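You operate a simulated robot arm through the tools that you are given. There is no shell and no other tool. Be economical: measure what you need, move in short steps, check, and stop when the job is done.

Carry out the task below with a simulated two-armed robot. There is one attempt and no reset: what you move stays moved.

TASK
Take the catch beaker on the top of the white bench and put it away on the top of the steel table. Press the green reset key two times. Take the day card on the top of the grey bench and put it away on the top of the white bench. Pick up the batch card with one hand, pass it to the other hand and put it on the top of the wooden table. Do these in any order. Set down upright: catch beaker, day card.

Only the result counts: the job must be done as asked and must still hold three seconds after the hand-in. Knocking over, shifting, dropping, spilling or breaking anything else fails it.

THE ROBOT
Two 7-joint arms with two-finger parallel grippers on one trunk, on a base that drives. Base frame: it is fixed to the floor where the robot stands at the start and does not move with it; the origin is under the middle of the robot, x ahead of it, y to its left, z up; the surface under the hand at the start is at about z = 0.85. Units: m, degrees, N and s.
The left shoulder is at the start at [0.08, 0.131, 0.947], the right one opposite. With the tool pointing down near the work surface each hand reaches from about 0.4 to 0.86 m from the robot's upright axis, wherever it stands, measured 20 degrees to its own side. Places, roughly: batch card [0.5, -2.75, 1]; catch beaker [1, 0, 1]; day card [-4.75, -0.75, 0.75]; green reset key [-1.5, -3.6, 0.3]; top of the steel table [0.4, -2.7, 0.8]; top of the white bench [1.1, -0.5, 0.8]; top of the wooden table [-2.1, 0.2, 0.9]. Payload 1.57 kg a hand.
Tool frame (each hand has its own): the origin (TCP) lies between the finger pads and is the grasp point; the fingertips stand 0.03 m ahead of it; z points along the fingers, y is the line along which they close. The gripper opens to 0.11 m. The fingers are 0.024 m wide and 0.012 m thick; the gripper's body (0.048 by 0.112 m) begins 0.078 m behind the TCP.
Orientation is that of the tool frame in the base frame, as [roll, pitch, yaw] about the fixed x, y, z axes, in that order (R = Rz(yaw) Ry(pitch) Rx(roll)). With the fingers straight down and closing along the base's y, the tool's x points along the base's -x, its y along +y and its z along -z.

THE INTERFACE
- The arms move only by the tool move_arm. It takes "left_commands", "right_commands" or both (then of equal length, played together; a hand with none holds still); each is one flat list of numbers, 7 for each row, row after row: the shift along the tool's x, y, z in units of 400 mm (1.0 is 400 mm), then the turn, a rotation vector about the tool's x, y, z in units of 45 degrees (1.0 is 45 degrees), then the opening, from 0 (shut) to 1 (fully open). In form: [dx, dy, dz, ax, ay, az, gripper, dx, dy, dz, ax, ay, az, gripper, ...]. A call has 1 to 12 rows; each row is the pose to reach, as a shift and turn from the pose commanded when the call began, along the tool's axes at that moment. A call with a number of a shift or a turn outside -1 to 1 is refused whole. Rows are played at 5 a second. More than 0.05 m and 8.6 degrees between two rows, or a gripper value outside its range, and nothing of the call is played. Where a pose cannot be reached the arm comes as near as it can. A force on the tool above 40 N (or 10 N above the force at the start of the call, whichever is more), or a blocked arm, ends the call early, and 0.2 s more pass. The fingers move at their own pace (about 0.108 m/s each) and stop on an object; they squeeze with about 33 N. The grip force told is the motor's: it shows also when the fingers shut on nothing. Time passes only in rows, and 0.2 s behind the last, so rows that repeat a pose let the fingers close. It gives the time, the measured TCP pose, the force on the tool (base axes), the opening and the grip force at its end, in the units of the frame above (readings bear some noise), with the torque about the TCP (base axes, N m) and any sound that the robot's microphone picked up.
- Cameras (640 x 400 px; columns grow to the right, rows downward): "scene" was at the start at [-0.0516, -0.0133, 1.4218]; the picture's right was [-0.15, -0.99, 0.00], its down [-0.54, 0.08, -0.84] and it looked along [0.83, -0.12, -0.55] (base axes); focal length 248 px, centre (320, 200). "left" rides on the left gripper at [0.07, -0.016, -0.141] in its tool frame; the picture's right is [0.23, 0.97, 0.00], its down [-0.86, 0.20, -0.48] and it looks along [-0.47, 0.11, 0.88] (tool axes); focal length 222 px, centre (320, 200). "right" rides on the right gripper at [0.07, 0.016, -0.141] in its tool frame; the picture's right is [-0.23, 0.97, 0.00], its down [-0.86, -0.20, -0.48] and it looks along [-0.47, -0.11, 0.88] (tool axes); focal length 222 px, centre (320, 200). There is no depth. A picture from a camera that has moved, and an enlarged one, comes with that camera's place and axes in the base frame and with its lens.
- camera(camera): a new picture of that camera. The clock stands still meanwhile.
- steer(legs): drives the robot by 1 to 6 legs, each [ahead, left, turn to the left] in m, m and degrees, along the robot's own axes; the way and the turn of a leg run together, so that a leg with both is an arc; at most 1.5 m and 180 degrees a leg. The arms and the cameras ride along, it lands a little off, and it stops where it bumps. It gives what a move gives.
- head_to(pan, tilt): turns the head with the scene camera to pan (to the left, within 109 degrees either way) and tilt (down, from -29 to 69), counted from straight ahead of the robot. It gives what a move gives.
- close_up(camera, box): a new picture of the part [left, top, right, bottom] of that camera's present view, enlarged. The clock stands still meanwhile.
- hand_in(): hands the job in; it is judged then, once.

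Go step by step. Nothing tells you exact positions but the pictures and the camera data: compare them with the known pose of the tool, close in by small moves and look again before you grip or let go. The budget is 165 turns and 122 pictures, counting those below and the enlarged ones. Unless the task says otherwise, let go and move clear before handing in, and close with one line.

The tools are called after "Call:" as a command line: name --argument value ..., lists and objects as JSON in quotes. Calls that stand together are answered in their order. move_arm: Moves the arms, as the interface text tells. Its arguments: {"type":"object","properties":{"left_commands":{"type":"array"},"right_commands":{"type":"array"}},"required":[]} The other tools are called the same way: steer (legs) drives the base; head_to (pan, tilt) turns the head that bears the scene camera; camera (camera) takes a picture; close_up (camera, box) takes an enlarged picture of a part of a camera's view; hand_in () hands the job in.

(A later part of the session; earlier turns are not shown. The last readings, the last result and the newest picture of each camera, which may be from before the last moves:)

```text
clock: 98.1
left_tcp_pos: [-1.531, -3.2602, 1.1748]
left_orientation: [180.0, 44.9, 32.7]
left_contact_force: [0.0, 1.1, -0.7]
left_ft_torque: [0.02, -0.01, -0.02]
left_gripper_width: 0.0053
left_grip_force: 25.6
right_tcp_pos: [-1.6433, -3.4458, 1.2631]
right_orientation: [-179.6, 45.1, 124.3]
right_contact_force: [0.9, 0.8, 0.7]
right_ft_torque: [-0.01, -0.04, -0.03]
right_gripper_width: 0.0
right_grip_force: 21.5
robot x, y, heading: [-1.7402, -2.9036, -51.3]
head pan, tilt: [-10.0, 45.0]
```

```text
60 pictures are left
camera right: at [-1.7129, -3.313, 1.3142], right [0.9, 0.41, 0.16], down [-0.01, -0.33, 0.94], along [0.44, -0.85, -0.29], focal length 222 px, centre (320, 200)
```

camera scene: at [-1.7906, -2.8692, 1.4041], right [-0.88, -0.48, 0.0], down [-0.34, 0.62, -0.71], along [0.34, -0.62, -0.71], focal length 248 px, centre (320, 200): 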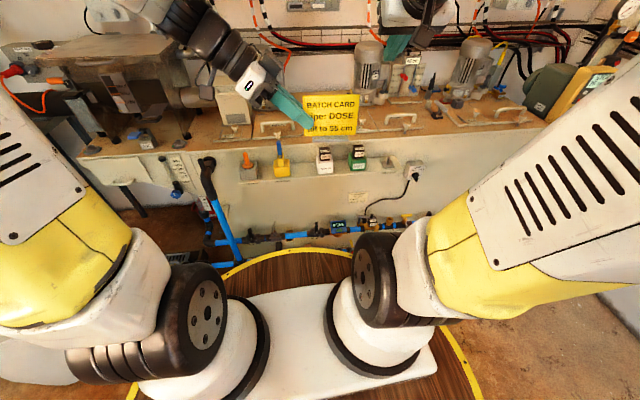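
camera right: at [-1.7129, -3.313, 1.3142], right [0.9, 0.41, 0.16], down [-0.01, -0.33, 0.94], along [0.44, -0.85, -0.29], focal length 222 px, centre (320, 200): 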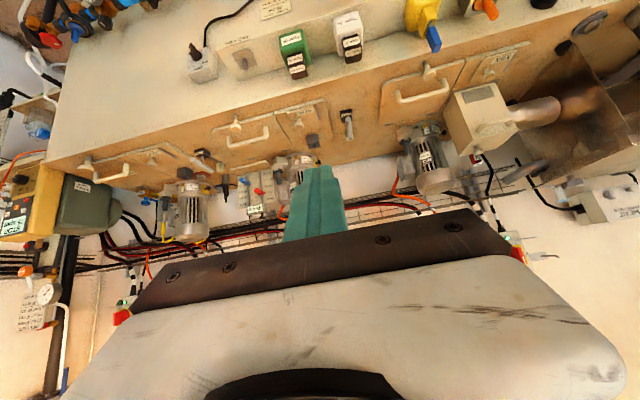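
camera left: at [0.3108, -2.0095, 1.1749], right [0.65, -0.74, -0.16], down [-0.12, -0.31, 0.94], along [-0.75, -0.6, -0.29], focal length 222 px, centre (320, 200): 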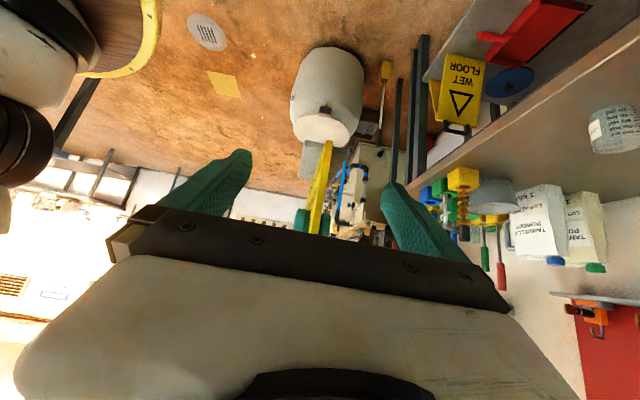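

I'm aligned with the key ahead-right. I'll lower the closed right hand in front of the machine in two stages.

Call:
move_arm --right_commands '[0.074, 0.0025, 0.085, 0, 0, 0, 0, 0.148, 0.005, 0.17, 0, 0, 0, 0, 0.223, 0.0075, 0.255, 0, 0, 0, 0, 0.297, 0.01, 0.339, 0, 0, 0, 0, 0.371, 0.0125, 0.424, 0, 0, 0, 0, 0.445, 0.015, 0.509, 0, 0, 0, 0, 0.519, 0.0175, 0.594, 0, 0, 0, 0, 0.594, 0.02, 0.679, 0, 0, 0, 0, 0.668, 0.0225, 0.764, 0, 0, 0, 0, 0.742, 0.025, 0.8485, 0, 0, 0, 0]'

Call:
camera --camera "scene"

Call:
camera --camera "right"

```text
clock: 100.3
left_tcp_pos: [-1.5302, -3.2604, 1.1746]
left_orientation: [180.0, 45.1, 32.7]
left_contact_force: [-0.2, 0.1, -0.8]
left_ft_torque: [-0.04, -0.06, 0.04]
left_gripper_width: 0.0051
left_grip_force: 25.6
right_tcp_pos: [-1.6189, -3.4675, 0.8148]
right_orientation: [-179.6, 45.1, 124.3]
right_contact_force: [-0.5, -0.6, 0.2]
right_ft_torque: [-0.01, 0.02, 0.0]
right_gripper_width: 0.0
right_grip_force: 21.2
right hand out of reach, approached as far as the arm can: row 6, 7, 8, 9
robot x, y, heading: [-1.7382, -2.908, -51.3]
head pan, tilt: [-10.0, 45.0]
```

```text
59 pictures are left
camera scene: at [-1.7907, -2.869, 1.4041], right [-0.88, -0.48, 0.0], down [-0.34, 0.62, -0.71], along [0.34, -0.62, -0.71], focal length 248 px, centre (320, 200)
```

scene: 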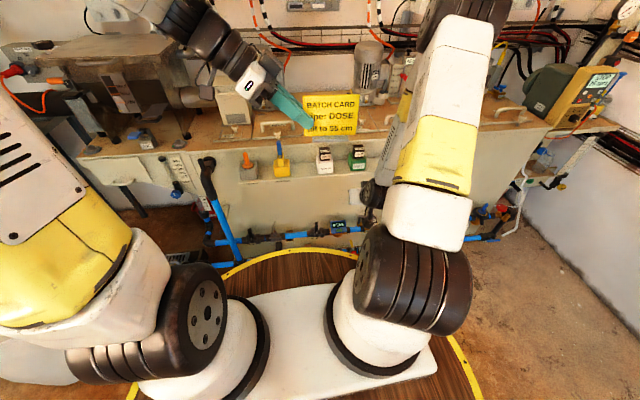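

```text
58 pictures are left
camera right: at [-1.6889, -3.3334, 0.8647], right [0.9, 0.41, 0.16], down [-0.01, -0.33, 0.94], along [0.44, -0.85, -0.29], focal length 222 px, centre (320, 200)
```

right: 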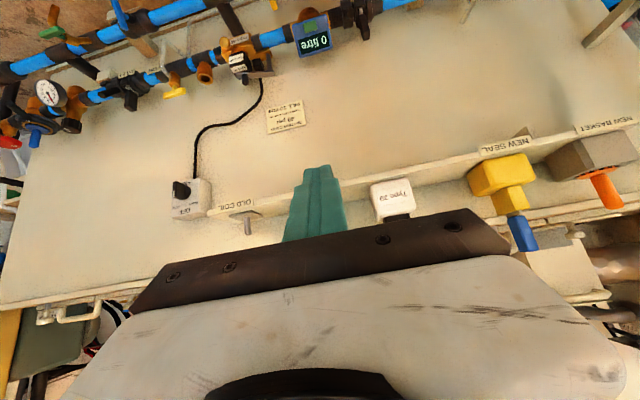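

Second view agrees: key at (-1.487, -3.638, 0.351). Continue down to a pre-press point 5 cm off the key.

Call:
move_arm --right_commands '[0.049, 0.0036, 0.1, 0, 0, 0, 0, 0.098, 0.0072, 0.2, 0, 0, 0, 0, 0.147, 0.0108, 0.3, 0, 0, 0, 0, 0.196, 0.0144, 0.4, 0, 0, 0, 0, 0.244, 0.018, 0.5, 0, 0, 0, 0, 0.293, 0.0217, 0.6, 0, 0, 0, 0, 0.342, 0.0253, 0.7, 0, 0, 0, 0, 0.391, 0.029, 0.8, 0, 0, 0, 0, 0.42, 0.031, 0.9, 0, 0, 0, 0, 0.44, 0.0325, 0.9988, 0, 0, 0, 0, 0.44, 0.0325, 0.9988, 0, 0, 0, 0]'

Call:
camera --camera "right"

Call:
camera --camera "scene"

```text
clock: 102.7
left_tcp_pos: [-1.5303, -3.2617, 1.1737]
left_orientation: [179.9, 45.1, 32.8]
left_contact_force: [-0.6, 0.2, -0.8]
left_ft_torque: [-0.03, 0.0, 0.02]
left_gripper_width: 0.0052
left_grip_force: 26.0
right_tcp_pos: [-1.5207, -3.5929, 0.4059]
right_orientation: [-179.7, 44.9, 124.2]
right_contact_force: [-0.3, -0.5, -0.2]
right_ft_torque: [0.01, 0.04, -0.01]
right_gripper_width: 0.0001
right_grip_force: 21.1
robot x, y, heading: [-1.7444, -2.9093, -50.9]
head pan, tilt: [-10.0, 45.0]
```

```text
57 pictures are left
camera right: at [-1.5916, -3.4594, 0.4565], right [0.9, 0.41, 0.16], down [-0.01, -0.33, 0.94], along [0.44, -0.85, -0.29], focal length 222 px, centre (320, 200)
```

right: 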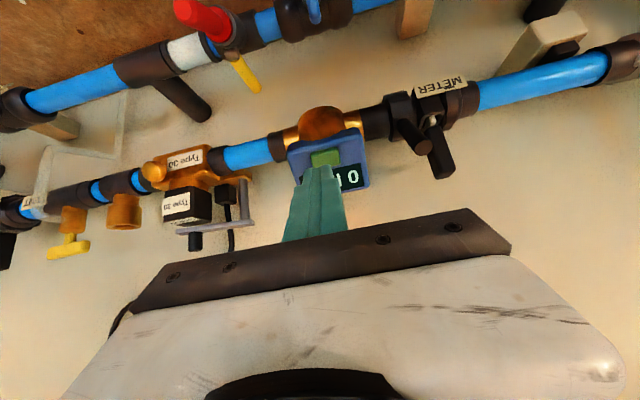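

```text
56 pictures are left
camera scene: at [-1.7905, -2.8694, 1.4041], right [-0.88, -0.48, 0.0], down [-0.34, 0.62, -0.71], along [0.34, -0.62, -0.71], focal length 248 px, centre (320, 200)
```

scene: 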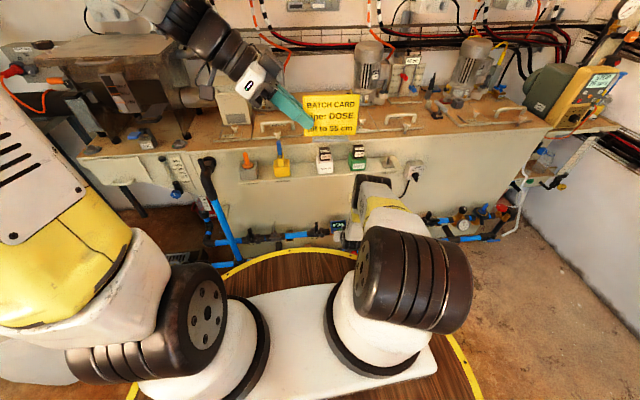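

Call:
close_up --camera "right" --box '[270, 100, 390, 220]'

```text
3.33 times, centred on (330, 160) of right
camera zoom: at [-1.5916, -3.4594, 0.4565], right [0.9, 0.41, 0.16], down [-0.01, -0.33, 0.94], along [0.44, -0.85, -0.29], focal length 740 px, centre (287, 333)
```

zoom: 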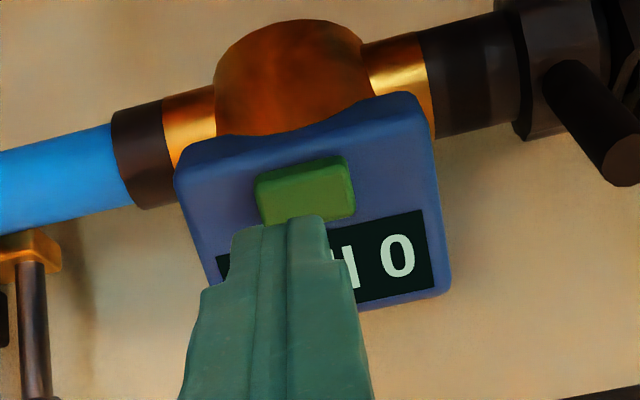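

The fingertip is aligned with the key. I'll advance to just short of it, then press in small steps.

Call:
move_arm --right_commands '[0.002, 0.01, 0.05, 0, 0, 0, 0, 0.002, 0.01, 0.1, 0, 0, 0, 0, 0.002, 0.01, 0.1, 0, 0, 0, 0]'

Call:
close_up --camera "right" --box '[270, 100, 390, 220]'

Call:
move_arm --right_commands '[0, 0, 0.01, 0, 0, 0, 0, 0, 0, 0.02, 0, 0, 0, 0, 0, 0, 0.025, 0, 0, 0, 0, 0, 0, 0.03, 0, 0, 0, 0]'

```text
clock: 103.5
left_tcp_pos: [-1.53, -3.2606, 1.1742]
left_orientation: [180.0, 45.0, 32.6]
left_contact_force: [-0.2, 0.3, -0.6]
left_ft_torque: [0.0, -0.06, 0.0]
left_gripper_width: 0.005
left_grip_force: 25.7
right_tcp_pos: [-1.5014, -3.6136, 0.3772]
right_orientation: [-179.7, 45.0, 124.2]
right_contact_force: [-0.1, -0.6, -0.3]
right_ft_torque: [-0.03, 0.0, 0.0]
right_gripper_width: 0.0
right_grip_force: 21.7
robot x, y, heading: [-1.7406, -2.9073, -51.3]
head pan, tilt: [-10.0, 45.0]
```

```text
3.33 times, centred on (330, 160) of right
camera zoom: at [-1.5723, -3.4804, 0.4282], right [0.9, 0.41, 0.16], down [-0.01, -0.33, 0.94], along [0.44, -0.85, -0.29], focal length 740 px, centre (287, 333)
```

zoom: 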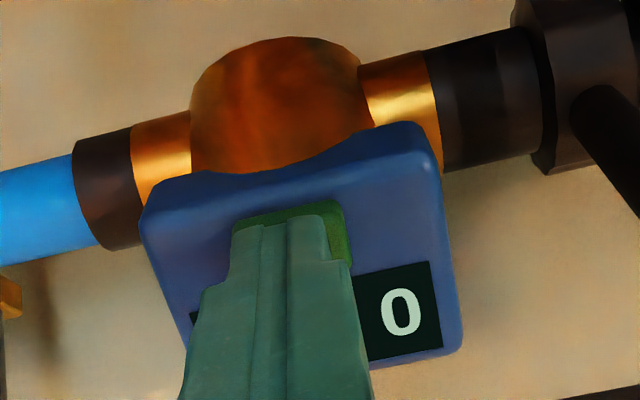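

```text
clock: 104.5
left_tcp_pos: [-1.5302, -3.2618, 1.1738]
left_orientation: [-179.9, 45.0, 32.7]
left_contact_force: [0.5, 0.6, -0.4]
left_ft_torque: [-0.02, -0.01, -0.02]
left_gripper_width: 0.0052
left_grip_force: 25.6
right_tcp_pos: [-1.4981, -3.6189, 0.3723]
right_orientation: [-179.6, 45.0, 124.3]
right_contact_force: [-0.5, 0.2, 0.5]
right_ft_torque: [-0.03, 0.03, 0.01]
right_gripper_width: 0.0
right_grip_force: 21.0
right hand out of reach, approached as far as the arm can: row 4
robot x, y, heading: [-1.743, -2.9056, -51.4]
head pan, tilt: [-10.0, 45.0]
```

The arm ran out of reach just short of the key. I'll back off 4 cm, drive 5 cm closer, and retry.

Call:
move_arm --right_commands '[0, 0, -0.1, 0, 0, 0, 0, 0, 0, -0.2, 0, 0, 0, 0]'

Call:
steer --legs '[[0.05, 0, 0]]'

Call:
close_up --camera "right" --box '[270, 100, 390, 220]'

```text
clock: 105.1
left_tcp_pos: [-1.53, -3.261, 1.1742]
left_orientation: [-180.0, 45.0, 32.6]
left_contact_force: [0.0, -0.6, -0.5]
left_ft_torque: [0.04, -0.01, 0.0]
left_gripper_width: 0.0052
left_grip_force: 26.0
right_tcp_pos: [-1.5301, -3.5705, 0.4299]
right_orientation: [-179.6, 45.1, 124.2]
right_contact_force: [-0.4, 0.4, -0.5]
right_ft_torque: [0.03, 0.03, -0.02]
right_gripper_width: 0.0001
right_grip_force: 21.3
robot x, y, heading: [-1.7437, -2.9081, -51.1]
head pan, tilt: [-10.0, 45.0]
```

```text
clock: 106.0
left_tcp_pos: [-1.4989, -3.3004, 1.1746]
left_orientation: [-179.9, 45.0, 32.7]
left_contact_force: [0.8, -0.3, -1.2]
left_ft_torque: [0.0, 0.0, -0.04]
left_gripper_width: 0.0049
left_grip_force: 25.4
right_tcp_pos: [-1.4981, -3.6103, 0.428]
right_orientation: [-179.6, 45.0, 124.3]
right_contact_force: [-0.2, -0.1, -0.8]
right_ft_torque: [0.02, 0.0, 0.0]
right_gripper_width: 0.0001
right_grip_force: 21.3
robot x, y, heading: [-1.7112, -2.9451, -51.1]
head pan, tilt: [-10.0, 45.0]
```

```text
3.33 times, centred on (330, 160) of right
camera zoom: at [-1.5696, -3.4762, 0.48], right [0.9, 0.41, 0.16], down [-0.01, -0.33, 0.94], along [0.44, -0.85, -0.29], focal length 740 px, centre (287, 333)
```

zoom: 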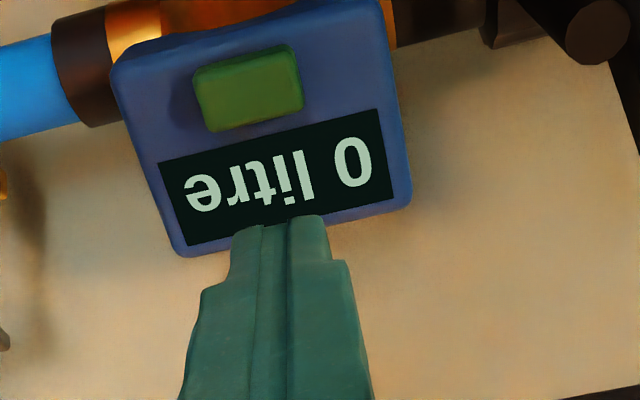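

The whole key is visible now; I'll realign laterally and advance to about 1 cm short, then press with small steps.

Call:
move_arm --right_commands '[0.083, -0.0135, 0, 0, 0, 0, 0, 0.083, -0.0135, 0.06, 0, 0, 0, 0, 0.083, -0.0135, 0.105, 0, 0, 0, 0, 0.083, -0.0135, 0.105, 0, 0, 0, 0]'

Call:
close_up --camera "right" --box '[270, 100, 390, 220]'

Call:
move_arm --right_commands '[0, 0, 0.01, 0, 0, 0, 0, 0, 0, 0.02, 0, 0, 0, 0, 0, 0, 0.025, 0, 0, 0, 0, 0, 0, 0.03, 0, 0, 0, 0]'

```text
clock: 107.0
left_tcp_pos: [-1.4978, -3.2996, 1.1736]
left_orientation: [-180.0, 45.0, 32.7]
left_contact_force: [0.0, -0.5, -0.2]
left_ft_torque: [0.01, -0.05, 0.0]
left_gripper_width: 0.0052
left_grip_force: 25.8
right_tcp_pos: [-1.4997, -3.6179, 0.3768]
right_orientation: [-179.7, 45.0, 124.2]
right_contact_force: [-0.7, -0.6, 0.8]
right_ft_torque: [-0.02, -0.03, 0.01]
right_gripper_width: 0.0001
right_grip_force: 21.5
robot x, y, heading: [-1.7086, -2.9504, -51.1]
head pan, tilt: [-10.0, 45.0]
```

```text
3.33 times, centred on (330, 160) of right
camera zoom: at [-1.5708, -3.4847, 0.4267], right [0.9, 0.41, 0.16], down [-0.01, -0.33, 0.94], along [0.44, -0.85, -0.29], focal length 740 px, centre (287, 333)
```

zoom: 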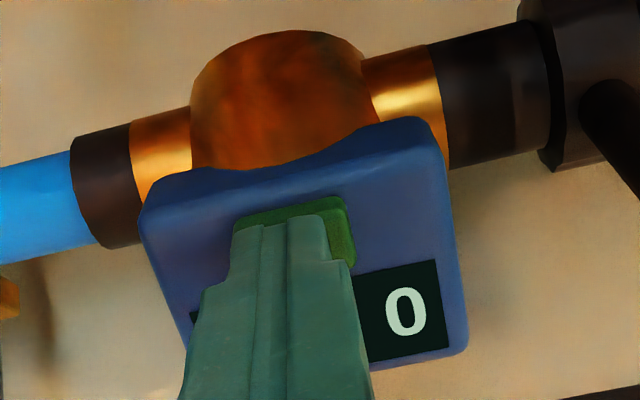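

```text
clock: 108.0
left_tcp_pos: [-1.4984, -3.2999, 1.1738]
left_orientation: [-180.0, 45.0, 32.7]
left_contact_force: [0.2, 0.8, -0.4]
left_ft_torque: [-0.01, -0.02, -0.03]
left_gripper_width: 0.0053
left_grip_force: 25.6
right_tcp_pos: [-1.4963, -3.6241, 0.3669]
right_orientation: [-179.7, 45.0, 124.3]
right_contact_force: [-7.9, 15.0, 17.2]
right_ft_torque: [0.18, 0.02, 0.08]
right_gripper_width: 0.0
right_grip_force: 20.8
robot x, y, heading: [-1.7095, -2.9453, -51.1]
head pan, tilt: [-10.0, 45.0]
heard: click
```

A click: first press done. I'll back off fully, then press the same way again.

Call:
move_arm --right_commands '[0, 0, -0.03, 0, 0, 0, 0, 0, 0, -0.05, 0, 0, 0, 0, 0, 0, -0.05, 0, 0, 0, 0, 0, 0, -0.05, 0, 0, 0, 0]'

Call:
move_arm --right_commands '[0, 0, 0.02, 0, 0, 0, 0, 0, 0, 0.03, 0, 0, 0, 0, 0, 0, 0.04, 0, 0, 0, 0, 0, 0, 0.045, 0, 0, 0, 0, 0, 0, 0.05, 0, 0, 0, 0]'

```text
clock: 109.0
left_tcp_pos: [-1.4979, -3.3016, 1.1752]
left_orientation: [179.9, 45.0, 32.7]
left_contact_force: [-0.4, 0.7, -1.2]
left_ft_torque: [0.03, -0.02, 0.02]
left_gripper_width: 0.0051
left_grip_force: 25.1
right_tcp_pos: [-1.5027, -3.6134, 0.3823]
right_orientation: [-179.6, 45.1, 124.3]
right_contact_force: [-0.6, -0.6, 1.3]
right_ft_torque: [0.0, -0.02, 0.0]
right_gripper_width: 0.0
right_grip_force: 21.0
robot x, y, heading: [-1.7128, -2.948, -51.2]
head pan, tilt: [-10.0, 45.0]
```

```text
clock: 110.2
left_tcp_pos: [-1.4994, -3.2998, 1.1744]
left_orientation: [-180.0, 44.9, 32.7]
left_contact_force: [-0.7, 0.5, -1.7]
left_ft_torque: [0.01, -0.01, -0.01]
left_gripper_width: 0.0049
left_grip_force: 26.1
right_tcp_pos: [-1.4957, -3.6243, 0.3683]
right_orientation: [-179.7, 45.0, 124.3]
right_contact_force: [-6.8, 15.3, 18.5]
right_ft_torque: [0.22, -0.01, 0.11]
right_gripper_width: 0.0
right_grip_force: 20.8
robot x, y, heading: [-1.713, -2.9462, -50.8]
head pan, tilt: [-10.0, 45.0]
heard: click
```

Second click heard. I'll withdraw the right hand the way it came.

Call:
move_arm --right_commands '[0, 0, -0.1, 0, 0, 0, 0, 0, 0, -0.2, 0, 0, 0, 0, -0.05, 0, -0.3, 0, 0, 0, 0, -0.1, 0, -0.4, 0, 0, 0, 0, -0.15, 0, -0.5, 0, 0, 0, 0, -0.2, 0, -0.6, 0, 0, 0, 0, -0.25, 0, -0.7, 0, 0, 0, 0, -0.3, 0, -0.8, 0, 0, 0, 0, -0.36, 0, -0.9, 0, 0, 0, 0, -0.42, 0, -0.98, 0, 0, 0, 0]'

Call:
move_arm --right_commands '[-0.074, -0.0025, -0.085, 0, 0, 0, 0, -0.148, -0.005, -0.17, 0, 0, 0, 0, -0.223, -0.0075, -0.255, 0, 0, 0, 0, -0.297, -0.01, -0.339, 0, 0, 0, 0, -0.371, -0.0125, -0.424, 0, 0, 0, 0, -0.445, -0.015, -0.509, 0, 0, 0, 0, -0.519, -0.0175, -0.594, 0, 0, 0, 0, -0.594, -0.02, -0.679, 0, 0, 0, 0, -0.668, -0.0225, -0.764, 0, 0, 0, 0]'

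Call:
steer --legs '[[-0.4, 0, 0]]'

Call:
head_to --pan 90 --tilt 15

Call:
camera --camera "scene"

```text
clock: 112.4
left_tcp_pos: [-1.4986, -3.301, 1.174]
left_orientation: [-179.9, 44.9, 32.7]
left_contact_force: [-0.9, -1.1, -0.5]
left_ft_torque: [0.01, -0.02, -0.01]
left_gripper_width: 0.0052
left_grip_force: 25.7
right_tcp_pos: [-1.5828, -3.4923, 0.7642]
right_orientation: [-179.7, 45.0, 124.3]
right_contact_force: [0.7, 0.1, 0.6]
right_ft_torque: [-0.04, 0.02, 0.02]
right_gripper_width: 0.0
right_grip_force: 21.5
robot x, y, heading: [-1.7139, -2.9483, -51.5]
head pan, tilt: [-10.0, 45.0]
```

```text
clock: 114.4
left_tcp_pos: [-1.4978, -3.3001, 1.1747]
left_orientation: [179.9, 44.9, 32.7]
left_contact_force: [-0.4, -0.5, -0.6]
left_ft_torque: [0.03, 0.0, 0.0]
left_gripper_width: 0.0052
left_grip_force: 25.2
right_tcp_pos: [-1.6051, -3.4729, 1.1698]
right_orientation: [-179.8, 45.1, 124.1]
right_contact_force: [0.8, -0.2, -0.3]
right_ft_torque: [0.02, 0.0, 0.0]
right_gripper_width: 0.0001
right_grip_force: 21.4
right hand out of reach, approached as far as the arm can: row 2, 3, 4, 5, 6
robot x, y, heading: [-1.7083, -2.9493, -51.1]
head pan, tilt: [-10.0, 45.0]
```

```text
clock: 116.9
left_tcp_pos: [-1.7514, -2.9866, 1.1735]
left_orientation: [-179.9, 45.1, 32.7]
left_contact_force: [0.1, -0.1, 0.5]
left_ft_torque: [0.02, 0.01, -0.01]
left_gripper_width: 0.0055
left_grip_force: 25.1
right_tcp_pos: [-1.8584, -3.1617, 1.1698]
right_orientation: [-179.7, 45.1, 124.2]
right_contact_force: [0.3, -0.3, -0.4]
right_ft_torque: [-0.03, 0.01, -0.01]
right_gripper_width: 0.0
right_grip_force: 21.1
robot x, y, heading: [-1.9647, -2.6333, -51.1]
head pan, tilt: [-10.0, 45.0]
```

```text
clock: 118.7
left_tcp_pos: [-1.7514, -2.9881, 1.1744]
left_orientation: [-179.9, 45.1, 32.6]
left_contact_force: [0.6, -0.4, 0.5]
left_ft_torque: [0.05, -0.02, 0.01]
left_gripper_width: 0.0054
left_grip_force: 25.2
right_tcp_pos: [-1.8565, -3.1609, 1.1695]
right_orientation: [-179.6, 45.0, 124.2]
right_contact_force: [-0.3, -0.8, 0.2]
right_ft_torque: [-0.02, -0.01, 0.02]
right_gripper_width: 0.0003
right_grip_force: 21.6
robot x, y, heading: [-1.961, -2.6371, -51.1]
head pan, tilt: [90.0, 15.0]
```

```text
51 pictures are left
camera scene: at [-1.9774, -2.4664, 1.4509], right [0.63, -0.78, 0.0], down [-0.2, -0.16, -0.97], along [0.75, 0.61, -0.26], focal length 248 px, centre (320, 200)
```

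scene: 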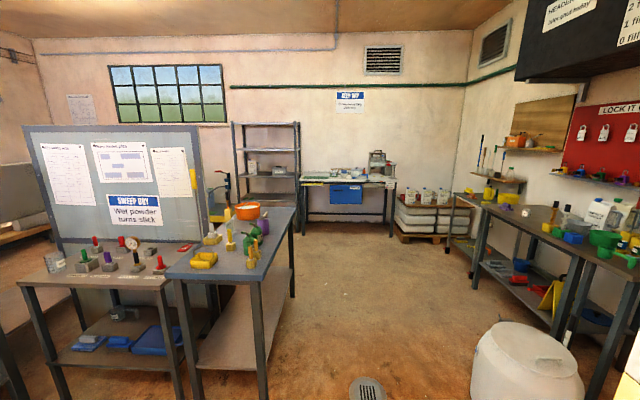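

Now turn around to see the wooden table and the rest of the room.

Call:
steer --legs '[[0, 0, 145]]'

Call:
head_to --pan 0 --tilt 15

Call:
camera --camera "scene"

Call:
head_to --pan 60 --tilt 15

Call:
camera --camera "scene"

```text
clock: 125.1
left_tcp_pos: [-1.9306, -2.2222, 1.1753]
left_orientation: [-180.0, 44.9, 177.5]
left_contact_force: [-0.5, 0.9, 0.0]
left_ft_torque: [0.0, -0.02, -0.02]
left_gripper_width: 0.0051
left_grip_force: 25.1
right_tcp_pos: [-1.7442, -2.1417, 1.1699]
right_orientation: [-179.5, 44.9, -91.0]
right_contact_force: [-0.1, 0.5, 0.5]
right_ft_torque: [0.01, -0.02, -0.03]
right_gripper_width: 0.0
right_grip_force: 21.3
robot x, y, heading: [-1.9611, -2.632, 93.8]
head pan, tilt: [90.0, 15.0]
```

```text
clock: 126.7
left_tcp_pos: [-1.9305, -2.2208, 1.1742]
left_orientation: [180.0, 45.0, 177.5]
left_contact_force: [0.4, -0.2, 0.0]
left_ft_torque: [0.0, 0.01, 0.01]
left_gripper_width: 0.0052
left_grip_force: 25.2
right_tcp_pos: [-1.7452, -2.1416, 1.1692]
right_orientation: [-179.7, 45.0, -90.9]
right_contact_force: [0.0, -0.1, -0.4]
right_ft_torque: [0.01, 0.0, -0.04]
right_gripper_width: 0.0
right_grip_force: 21.5
robot x, y, heading: [-1.9636, -2.635, 93.7]
head pan, tilt: [0.0, 15.0]
```

```text
50 pictures are left
camera scene: at [-1.9594, -2.6801, 1.4509], right [1.0, 0.07, 0.0], down [0.02, -0.26, -0.97], along [-0.06, 0.96, -0.26], focal length 248 px, centre (320, 200)
```

scene: 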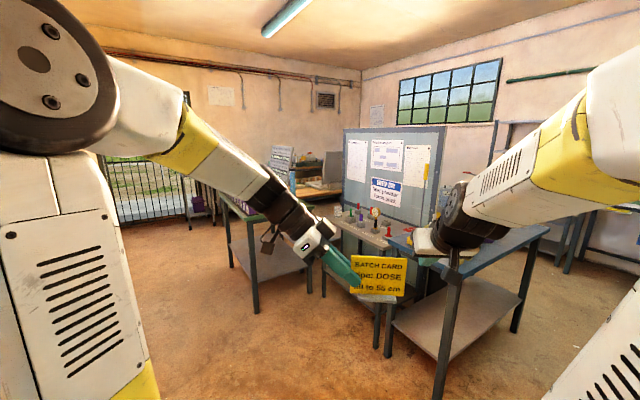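

```text
clock: 128.0
left_tcp_pos: [-1.9301, -2.2223, 1.1751]
left_orientation: [179.9, 45.0, 177.5]
left_contact_force: [-0.7, 0.2, -0.9]
left_ft_torque: [0.01, 0.01, 0.03]
left_gripper_width: 0.0054
left_grip_force: 25.1
right_tcp_pos: [-1.7457, -2.1425, 1.1695]
right_orientation: [-179.6, 45.0, -91.0]
right_contact_force: [-0.7, 0.2, 0.3]
right_ft_torque: [-0.01, -0.02, 0.02]
right_gripper_width: 0.0003
right_grip_force: 21.7
robot x, y, heading: [-1.9623, -2.6298, 93.8]
head pan, tilt: [60.0, 15.0]
```

```text
49 pictures are left
camera scene: at [-2.0371, -2.7319, 1.4509], right [0.44, 0.9, 0.0], down [0.23, -0.12, -0.97], along [-0.87, 0.43, -0.26], focal length 248 px, centre (320, 200)
```

scene: 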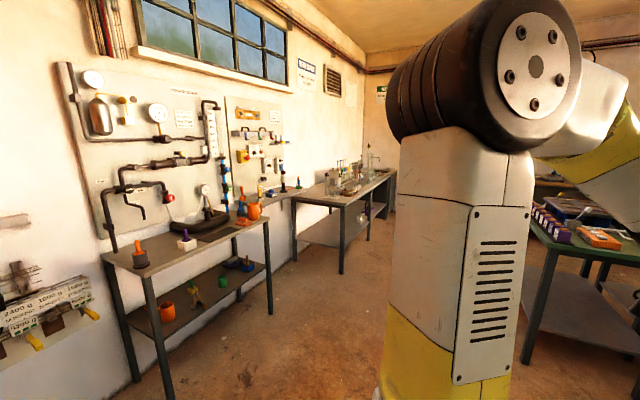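

Call:
close_up --camera "scene" --box '[290, 130, 400, 240]'

Call:
head_to --pan 5 --tilt 15

Call:
close_up --camera "scene" --box '[260, 130, 460, 260]'

```text
3.64 times, centred on (345, 185) of scene
camera zoom: at [-2.0371, -2.7319, 1.4509], right [0.44, 0.9, 0.0], down [0.23, -0.12, -0.97], along [-0.87, 0.43, -0.26], focal length 901 px, centre (229, 254)
```

zoom: 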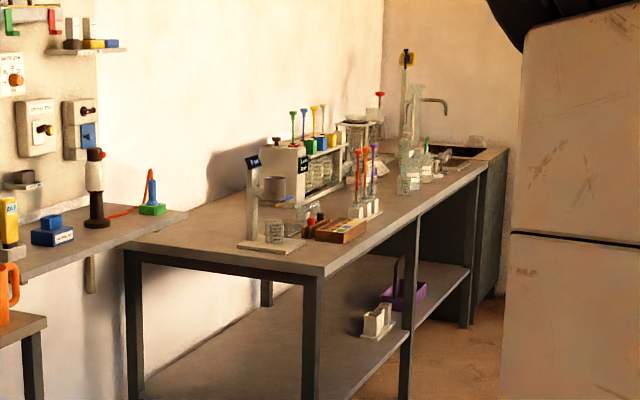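

```text
clock: 129.2
left_tcp_pos: [-1.9318, -2.2223, 1.1745]
left_orientation: [180.0, 44.9, 177.5]
left_contact_force: [-0.3, 0.4, 0.4]
left_ft_torque: [0.0, 0.03, -0.02]
left_gripper_width: 0.0054
left_grip_force: 25.2
right_tcp_pos: [-1.7443, -2.1408, 1.1692]
right_orientation: [-179.5, 45.0, -91.0]
right_contact_force: [0.6, -0.2, -0.3]
right_ft_torque: [-0.01, -0.01, -0.02]
right_gripper_width: 0.0
right_grip_force: 21.5
robot x, y, heading: [-1.9631, -2.6332, 93.6]
head pan, tilt: [5.0, 15.0]
```

```text
3.08 times, centred on (360, 195) of scene
camera zoom: at [-1.9676, -2.681, 1.4509], right [0.99, 0.15, 0.0], down [0.04, -0.26, -0.97], along [-0.15, 0.95, -0.26], focal length 762 px, centre (197, 215)
```

zoom: 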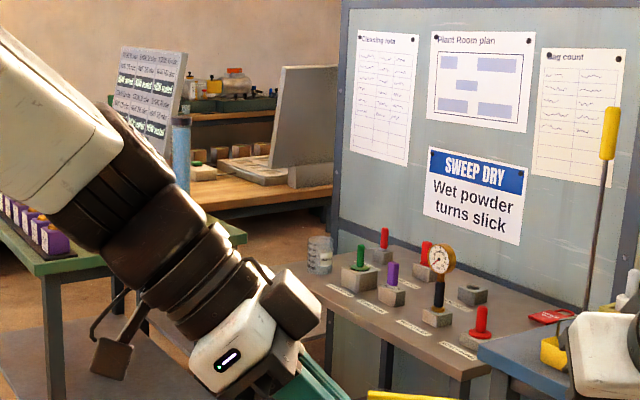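

The wooden table is behind the notice board and green table, best reached from the far side (near my start point). The grey bench with glassware is far left. I'll drive back round toward the start area.

Call:
steer --legs '[[0.214, -0.948, 0], [0.812, -0.783, 0], [0.9, -0.06, 0], [0, 0, 50]]'

Call:
head_to --pan 5 --tilt 25

Call:
camera --camera "scene"

```text
clock: 146.3
left_tcp_pos: [-0.5808, -0.3102, 1.1749]
left_orientation: [180.0, 45.0, -132.6]
left_contact_force: [-0.9, 0.0, -0.7]
left_ft_torque: [0.01, 0.02, 0.02]
left_gripper_width: 0.0049
left_grip_force: 25.6
right_tcp_pos: [-0.5224, -0.1157, 1.1689]
right_orientation: [-179.5, 45.0, -41.1]
right_contact_force: [0.4, 0.3, -0.9]
right_ft_torque: [-0.02, -0.02, 0.0]
right_gripper_width: 0.0003
right_grip_force: 21.1
robot x, y, heading: [-0.2864, -0.598, 143.8]
head pan, tilt: [5.0, 15.0]
```

```text
clock: 147.0
left_tcp_pos: [-0.5819, -0.309, 1.1739]
left_orientation: [-179.9, 45.0, -132.6]
left_contact_force: [-0.5, 0.4, 0.6]
left_ft_torque: [-0.05, 0.01, -0.06]
left_gripper_width: 0.0048
left_grip_force: 25.7
right_tcp_pos: [-0.5219, -0.1162, 1.1687]
right_orientation: [-179.5, 45.0, -41.1]
right_contact_force: [0.4, 0.2, 0.4]
right_ft_torque: [-0.01, 0.03, 0.01]
right_gripper_width: 0.0003
right_grip_force: 21.2
robot x, y, heading: [-0.2905, -0.5971, 143.0]
head pan, tilt: [5.0, 25.0]
```

```text
46 pictures are left
camera scene: at [-0.252, -0.6342, 1.4347], right [0.52, 0.85, 0.0], down [0.36, -0.22, -0.91], along [-0.77, 0.47, -0.42], focal length 248 px, centre (320, 200)
```

scene: 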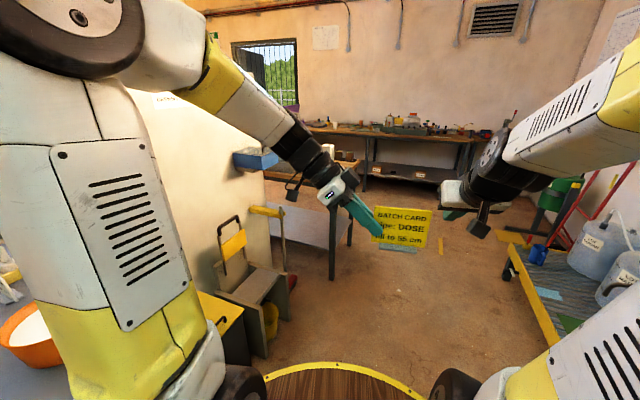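

Call:
close_up --camera "scene" --box '[220, 110, 460, 290]'

```text
2.22 times, centred on (340, 200) of scene
camera zoom: at [-0.252, -0.6342, 1.4347], right [0.52, 0.85, 0.0], down [0.36, -0.22, -0.91], along [-0.77, 0.47, -0.42], focal length 550 px, centre (276, 200)
```

zoom: 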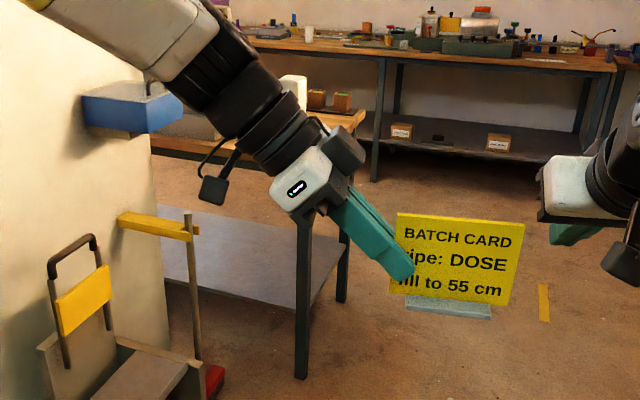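

The wooden table's right end is open toward me (right-front leg near (-1.53, 0.25)). I'll drive to its right end and look at the free space there.

Call:
steer --legs '[[1.136, -0.33, 0], [0, 0, 43]]'

Call:
head_to --pan -5 --tilt 32

Call:
camera --camera "scene"

Call:
camera --camera "left"

```text
clock: 155.0
left_tcp_pos: [-1.4136, 0.3444, 1.1743]
left_orientation: [-180.0, 45.0, -89.3]
left_contact_force: [0.7, -0.6, -0.5]
left_ft_torque: [-0.04, 0.02, -0.01]
left_gripper_width: 0.0053
left_grip_force: 25.4
right_tcp_pos: [-1.5037, 0.5256, 1.168]
right_orientation: [-179.6, 45.0, 2.2]
right_contact_force: [0.6, 0.5, 0.3]
right_ft_torque: [-0.01, 0.0, 0.0]
right_gripper_width: 0.0001
right_grip_force: 21.4
robot x, y, heading: [-0.9962, 0.3384, -172.9]
head pan, tilt: [5.0, 25.0]
```

```text
clock: 155.7
left_tcp_pos: [-1.4129, 0.3445, 1.1749]
left_orientation: [-180.0, 45.0, -89.2]
left_contact_force: [0.1, 0.1, -0.1]
left_ft_torque: [-0.03, -0.01, -0.02]
left_gripper_width: 0.0052
left_grip_force: 25.2
right_tcp_pos: [-1.5042, 0.5261, 1.1703]
right_orientation: [-179.7, 45.1, 2.4]
right_contact_force: [0.4, 0.2, 0.2]
right_ft_torque: [-0.01, 0.01, -0.02]
right_gripper_width: 0.0002
right_grip_force: 21.5
robot x, y, heading: [-1.0009, 0.3367, -173.1]
head pan, tilt: [-5.0, 32.0]
```

```text
44 pictures are left
camera scene: at [-0.9515, 0.3504, 1.4236], right [-0.04, 1.0, 0.0], down [0.53, 0.02, -0.85], along [-0.85, -0.03, -0.53], focal length 248 px, centre (320, 200)
```

scene: 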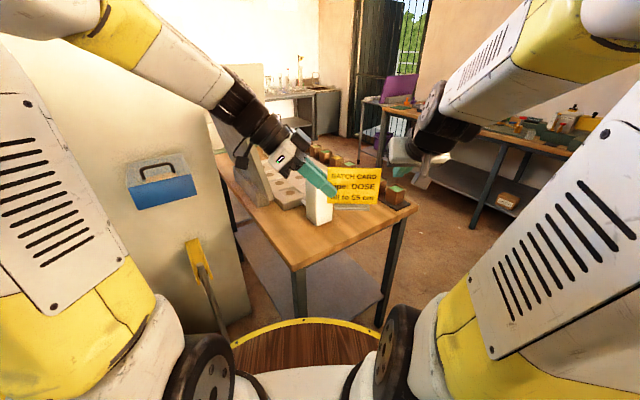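

```text
43 pictures are left
camera left: at [-1.396, 0.1953, 1.2261], right [-0.97, -0.17, -0.16], down [-0.2, 0.26, 0.94], along [-0.12, 0.95, -0.29], focal length 222 px, centre (320, 200)
```

left: 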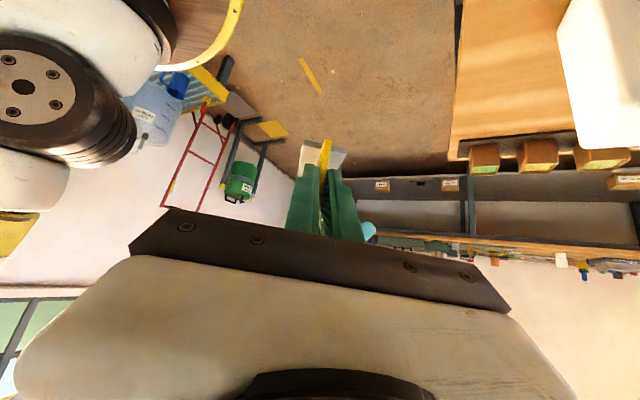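

Call:
close_up --camera "scene" --box '[220, 120, 440, 280]'

```text
2.50 times, centred on (330, 200) of scene
camera zoom: at [-0.9515, 0.3504, 1.4236], right [-0.04, 1.0, 0.0], down [0.53, 0.02, -0.85], along [-0.85, -0.03, -0.53], focal length 619 px, centre (295, 200)
```

zoom: 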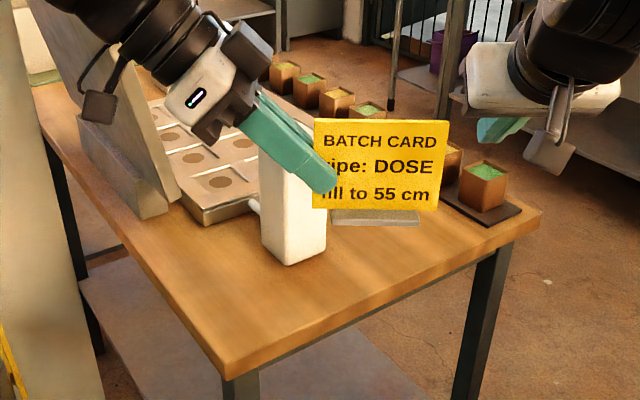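

Free wood lies at the near corner in front of the white box; I'll put the card at about (-1.60, 0.25). I'll shift the left hand over, then lower partway and check.

Call:
move_arm --left_commands '[0.08, 0, -0.08, 0, 0, 0, 0, 0.16, 0, -0.16, 0, 0, 0, 0, 0.26, 0.05, -0.24, 0, 0, 0, 0, 0.26, 0.16, -0.26, 0, 0, 0, 0, 0.26, 0.27, -0.26, 0, 0, 0, 0, 0.26, 0.38, -0.26, 0, 0, 0, 0, 0.26, 0.4725, -0.26, 0, 0, 0, 0, 0.34, 0.4725, -0.18, 0, 0, 0, 0, 0.42, 0.4725, -0.1, 0, 0, 0, 0, 0.5, 0.4725, -0.02, 0, 0, 0, 0, 0.58, 0.4725, 0.06, 0, 0, 0, 0]'

Call:
close_up --camera "scene" --box '[220, 120, 440, 280]'

Call:
camera --camera "left"

```text
refused: row 3 steps farther than a row can; nothing moved
```

```text
2.50 times, centred on (330, 200) of scene
camera zoom: at [-0.9515, 0.3504, 1.4236], right [-0.04, 1.0, 0.0], down [0.53, 0.02, -0.85], along [-0.85, -0.03, -0.53], focal length 619 px, centre (295, 200)
```

zoom: 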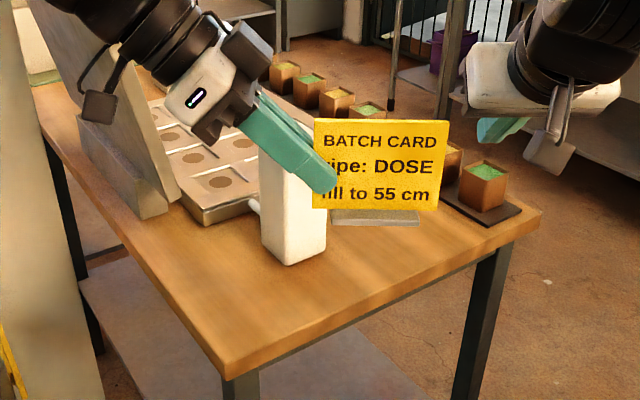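

```text
40 pictures are left
camera left: at [-1.396, 0.1953, 1.2261], right [-0.97, -0.17, -0.16], down [-0.2, 0.26, 0.94], along [-0.12, 0.95, -0.29], focal length 222 px, centre (320, 200)
```

left: 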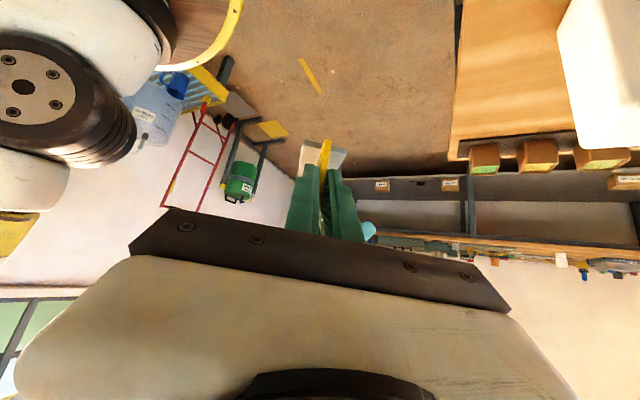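

A row step was too long; resending with shorter steps.

Call:
move_arm --left_commands '[0.08, 0, -0.08, 0, 0, 0, 0, 0.16, 0, -0.16, 0, 0, 0, 0, 0.24, 0, -0.24, 0, 0, 0, 0, 0.26, 0.1, -0.26, 0, 0, 0, 0, 0.26, 0.2, -0.26, 0, 0, 0, 0, 0.26, 0.3, -0.26, 0, 0, 0, 0, 0.26, 0.39, -0.26, 0, 0, 0, 0, 0.26, 0.4725, -0.26, 0, 0, 0, 0, 0.34, 0.4725, -0.18, 0, 0, 0, 0, 0.42, 0.4725, -0.1, 0, 0, 0, 0, 0.5, 0.4725, -0.02, 0, 0, 0, 0, 0.58, 0.4725, 0.06, 0, 0, 0, 0]'

Call:
close_up --camera "scene" --box '[220, 120, 440, 280]'

Call:
camera --camera "left"

```text
clock: 158.3
left_tcp_pos: [-1.6006, 0.1958, 0.9934]
left_orientation: [-180.0, 45.0, -89.3]
left_contact_force: [1.0, 0.0, 0.4]
left_ft_torque: [-0.05, -0.01, -0.02]
left_gripper_width: 0.0053
left_grip_force: 25.2
right_tcp_pos: [-1.5042, 0.5249, 1.1698]
right_orientation: [-179.7, 45.1, 2.3]
right_contact_force: [0.9, 0.1, 0.3]
right_ft_torque: [0.0, 0.02, -0.01]
right_gripper_width: 0.0
right_grip_force: 21.0
robot x, y, heading: [-1.0046, 0.3384, -172.8]
head pan, tilt: [-5.0, 32.0]
```

```text
2.50 times, centred on (330, 200) of scene
camera zoom: at [-0.9513, 0.3506, 1.4236], right [-0.04, 1.0, 0.0], down [0.53, 0.02, -0.85], along [-0.85, -0.03, -0.53], focal length 619 px, centre (295, 200)
```

zoom: 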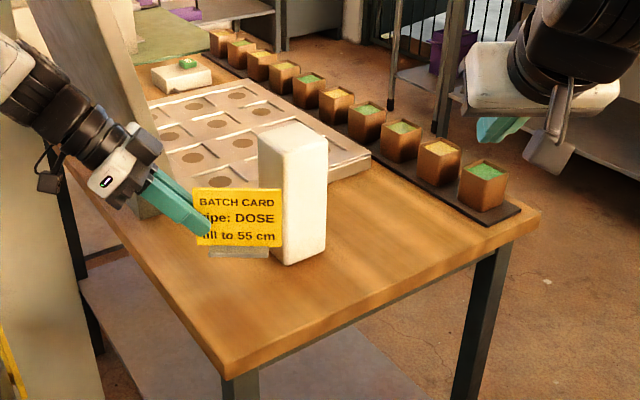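

```text
38 pictures are left
camera left: at [-1.583, 0.047, 1.0453], right [-0.97, -0.17, -0.16], down [-0.2, 0.26, 0.94], along [-0.12, 0.95, -0.29], focal length 222 px, centre (320, 200)
```

left: 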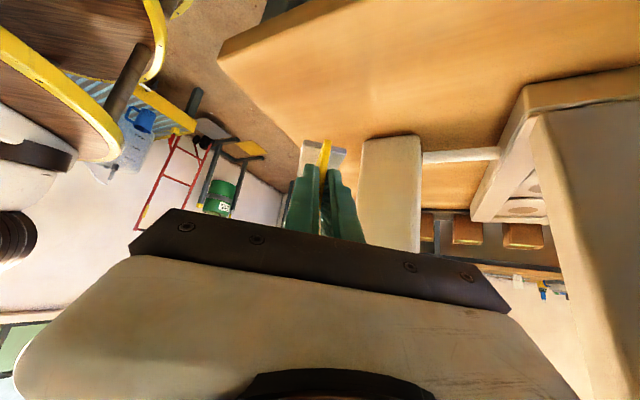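

The table top is at about z 0.85 and the spot is clear. Lowering further, then in small guarded steps.

Call:
move_arm --left_commands '[0.05, 0, 0.05, 0, 0, 0, 0, 0.1, 0, 0.1, 0, 0, 0, 0, 0.14, 0, 0.14, 0, 0, 0, 0, 0.148, 0, 0.148, 0, 0, 0, 0, 0.148, 0, 0.148, 0, 0, 0, 0]'

Call:
move_arm --left_commands '[0.004, 0, 0.004, 0, 0, 0, 0, 0.007, 0, 0.007, 0, 0, 0, 0, 0.007, 0, 0.007, 0, 0, 0, 0]'

Call:
close_up --camera "scene" --box '[260, 180, 360, 260]'

```text
clock: 159.5
left_tcp_pos: [-1.6021, 0.1958, 0.9102]
left_orientation: [179.8, 45.0, -89.3]
left_contact_force: [2.5, -3.4, 24.5]
left_ft_torque: [0.37, -0.11, -0.07]
left_gripper_width: 0.0055
left_grip_force: 26.0
right_tcp_pos: [-1.503, 0.5252, 1.1692]
right_orientation: [-179.5, 45.1, 2.3]
right_contact_force: [0.3, 0.5, 0.8]
right_ft_torque: [0.01, 0.02, -0.01]
right_gripper_width: 0.0002
right_grip_force: 21.2
robot x, y, heading: [-1.0037, 0.3352, -172.8]
head pan, tilt: [-5.0, 32.0]
```

```text
clock: 160.3
left_tcp_pos: [-1.6004, 0.1955, 0.9062]
left_orientation: [179.9, 44.9, -89.3]
left_contact_force: [-3.8, -1.7, 24.9]
left_ft_torque: [0.43, 0.06, 0.06]
left_gripper_width: 0.0052
left_grip_force: 25.5
right_tcp_pos: [-1.5038, 0.5255, 1.1691]
right_orientation: [-179.6, 45.1, 2.3]
right_contact_force: [-0.1, -0.5, 0.8]
right_ft_torque: [0.02, -0.03, -0.04]
right_gripper_width: 0.0
right_grip_force: 21.3
robot x, y, heading: [-1.0006, 0.3366, -172.9]
head pan, tilt: [-5.0, 32.0]
```

```text
5.00 times, centred on (310, 220) of scene
camera zoom: at [-0.9511, 0.3504, 1.4235], right [-0.04, 1.0, 0.0], down [0.53, 0.02, -0.85], along [-0.85, -0.03, -0.53], focal length 1238 px, centre (370, 100)
```

zoom: 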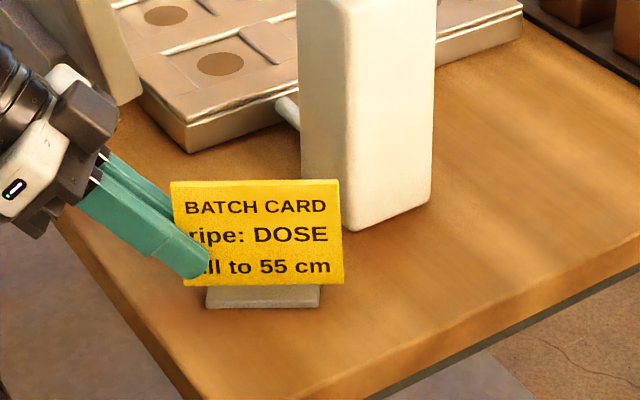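

The card is resting on the wood. I'll release and retract back along the fingers' axis.

Call:
move_arm --left_commands '[-0.004, 0, -0.004, 0, 0, 0, 0, -0.004, 0, -0.004, 0, 0, 0, 0.25, -0.004, 0, -0.004, 0, 0, 0, 0.45, -0.004, 0, -0.004, 0, 0, 0, 0.45, 0, 0, -0.08, 0, 0, 0, 0.45, 0, 0, -0.18, 0, 0, 0, 0.45, 0, 0, -0.28, 0, 0, 0, 0.45, 0, 0, -0.38, 0, 0, 0, 0.45, 0, 0, -0.48, 0, 0, 0, 0.45]'

Call:
close_up --camera "scene" --box '[220, 120, 440, 280]'

```text
clock: 162.3
left_tcp_pos: [-1.5988, 0.0587, 1.0415]
left_orientation: [-179.9, 45.0, -89.2]
left_contact_force: [-0.3, 0.1, -1.1]
left_ft_torque: [-0.01, -0.03, 0.0]
left_gripper_width: 0.0495
left_grip_force: 0.0
right_tcp_pos: [-1.5032, 0.5264, 1.1695]
right_orientation: [-179.6, 44.9, 2.3]
right_contact_force: [-1.1, -0.4, 0.0]
right_ft_torque: [0.01, 0.01, 0.0]
right_gripper_width: 0.0
right_grip_force: 21.3
robot x, y, heading: [-1.0034, 0.3369, -172.9]
head pan, tilt: [-5.0, 32.0]
```

```text
2.50 times, centred on (330, 200) of scene
camera zoom: at [-0.9517, 0.3505, 1.4236], right [-0.04, 1.0, 0.0], down [0.53, 0.02, -0.85], along [-0.85, -0.03, -0.53], focal length 619 px, centre (295, 200)
```

zoom: 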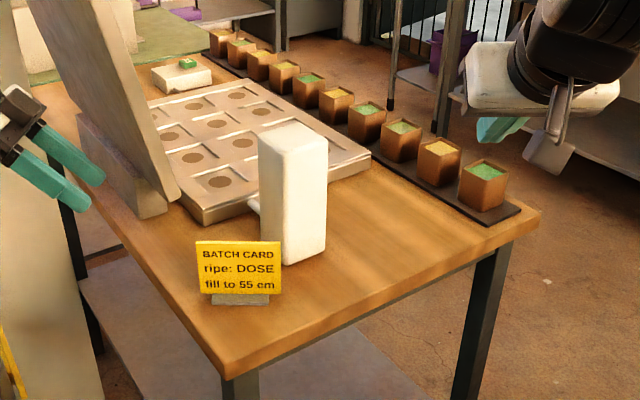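

The batch card stands on the wooden table. I'll retract the left arm, straighten the right hand, and drive round to the grey bench.

Call:
move_arm --left_commands '[-0.06, -0.07, -0.01, 0, 0, 0, 0.45, -0.12, -0.14, -0.02, 0, 0, 0, 0.45, -0.18, -0.21, -0.03, 0, 0, 0, 0.45, -0.24, -0.28, -0.04, 0, 0, 0, 0.45, -0.3, -0.36, -0.05, 0, 0, 0, 0.45, -0.36, -0.43, -0.055, 0, 0, 0, 0.45, -0.4, -0.5, -0.06, 0, 0, 0, 0.45]' --right_commands '[0, 0, -0.02, 0, 0.16, 0, 0, 0, 0, -0.04, 0, 0.32, 0, 0, 0, 0, -0.06, 0, 0.48, 0, 0, 0, 0, -0.08, 0, 0.64, 0, 0, 0, 0, -0.1, 0, 0.8, 0, 0, 0, 0, -0.1, 0, 0.96, 0, 0, 0, 0, -0.1, 0, 1, 0, 0]'

Call:
steer --legs '[[-0.55, 0.85, 0], [0, 0.95, 0], [0.6, 0.9, 0]]'

```text
clock: 163.9
left_tcp_pos: [-1.4002, 0.1597, 1.1726]
left_orientation: [-179.9, 45.0, -89.0]
left_contact_force: [-1.3, 0.1, 0.1]
left_ft_torque: [0.0, -0.01, -0.01]
left_gripper_width: 0.0497
left_grip_force: 0.1
right_tcp_pos: [-1.476, 0.527, 1.1976]
right_orientation: [-179.6, 0.0, 2.0]
right_contact_force: [0.2, -0.3, 0.5]
right_ft_torque: [0.02, -0.01, -0.01]
right_gripper_width: 0.0
right_grip_force: 21.0
robot x, y, heading: [-1.0052, 0.3367, -173.0]
head pan, tilt: [-5.0, 32.0]
```

```text
clock: 177.6
left_tcp_pos: [-0.9965, -2.3443, 1.1715]
left_orientation: [-179.9, 44.9, -85.7]
left_contact_force: [0.2, -1.0, -1.1]
left_ft_torque: [-0.01, 0.03, 0.0]
left_gripper_width: 0.0493
left_grip_force: 0.1
right_tcp_pos: [-1.0944, -1.9815, 1.1986]
right_orientation: [-179.6, 0.0, 5.5]
right_contact_force: [0.8, 0.0, -0.5]
right_ft_torque: [-0.02, -0.01, -0.03]
right_gripper_width: 0.0
right_grip_force: 21.3
robot x, y, heading: [-0.6127, -2.1405, -169.9]
head pan, tilt: [-5.0, 32.0]
stopped in leg 3: the robot was blocked; the commanded pose is now the measured one
```

The base was blocked, probably against the barrel. I'll back off slightly and look.

Call:
steer --legs '[[0, -0.12, 0]]'

Call:
head_to --pan 75 --tilt 45

Call:
camera --camera "scene"

```text
clock: 178.9
left_tcp_pos: [-1.0189, -2.2264, 1.1719]
left_orientation: [-180.0, 45.0, -85.8]
left_contact_force: [0.2, -0.9, -0.7]
left_ft_torque: [0.01, -0.01, 0.01]
left_gripper_width: 0.0493
left_grip_force: 0.1
right_tcp_pos: [-1.1156, -1.8649, 1.1979]
right_orientation: [-179.9, 0.2, 5.4]
right_contact_force: [-0.1, 0.5, 0.9]
right_ft_torque: [0.02, -0.01, -0.02]
right_gripper_width: 0.0
right_grip_force: 21.2
robot x, y, heading: [-0.6316, -2.0239, -169.6]
head pan, tilt: [-5.0, 32.0]
```

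```text
clock: 180.4
left_tcp_pos: [-1.0199, -2.2266, 1.172]
left_orientation: [-179.9, 45.0, -85.9]
left_contact_force: [0.0, -0.4, 0.5]
left_ft_torque: [0.03, 0.0, -0.04]
left_gripper_width: 0.0496
left_grip_force: 0.0
right_tcp_pos: [-1.1166, -1.8637, 1.1987]
right_orientation: [-179.7, 0.3, 5.5]
right_contact_force: [0.4, 0.3, 0.3]
right_ft_torque: [0.04, 0.04, -0.01]
right_gripper_width: 0.0003
right_grip_force: 21.5
robot x, y, heading: [-0.6303, -2.0256, -169.7]
head pan, tilt: [75.0, 45.0]
```

```text
35 pictures are left
camera scene: at [-0.5006, -2.0813, 1.4041], right [-1.0, 0.08, 0.0], down [0.06, 0.7, -0.71], along [-0.06, -0.7, -0.71], focal length 248 px, centre (320, 200)
```

scene: 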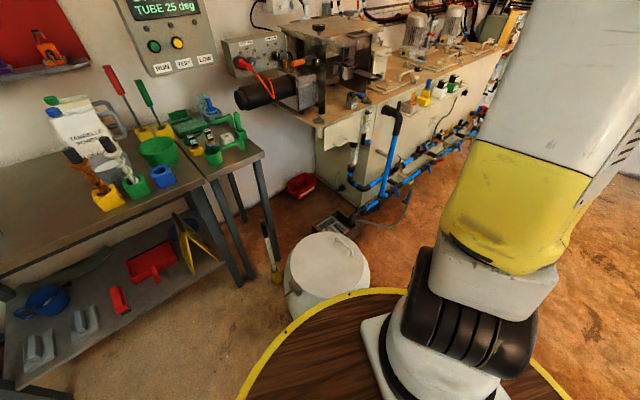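

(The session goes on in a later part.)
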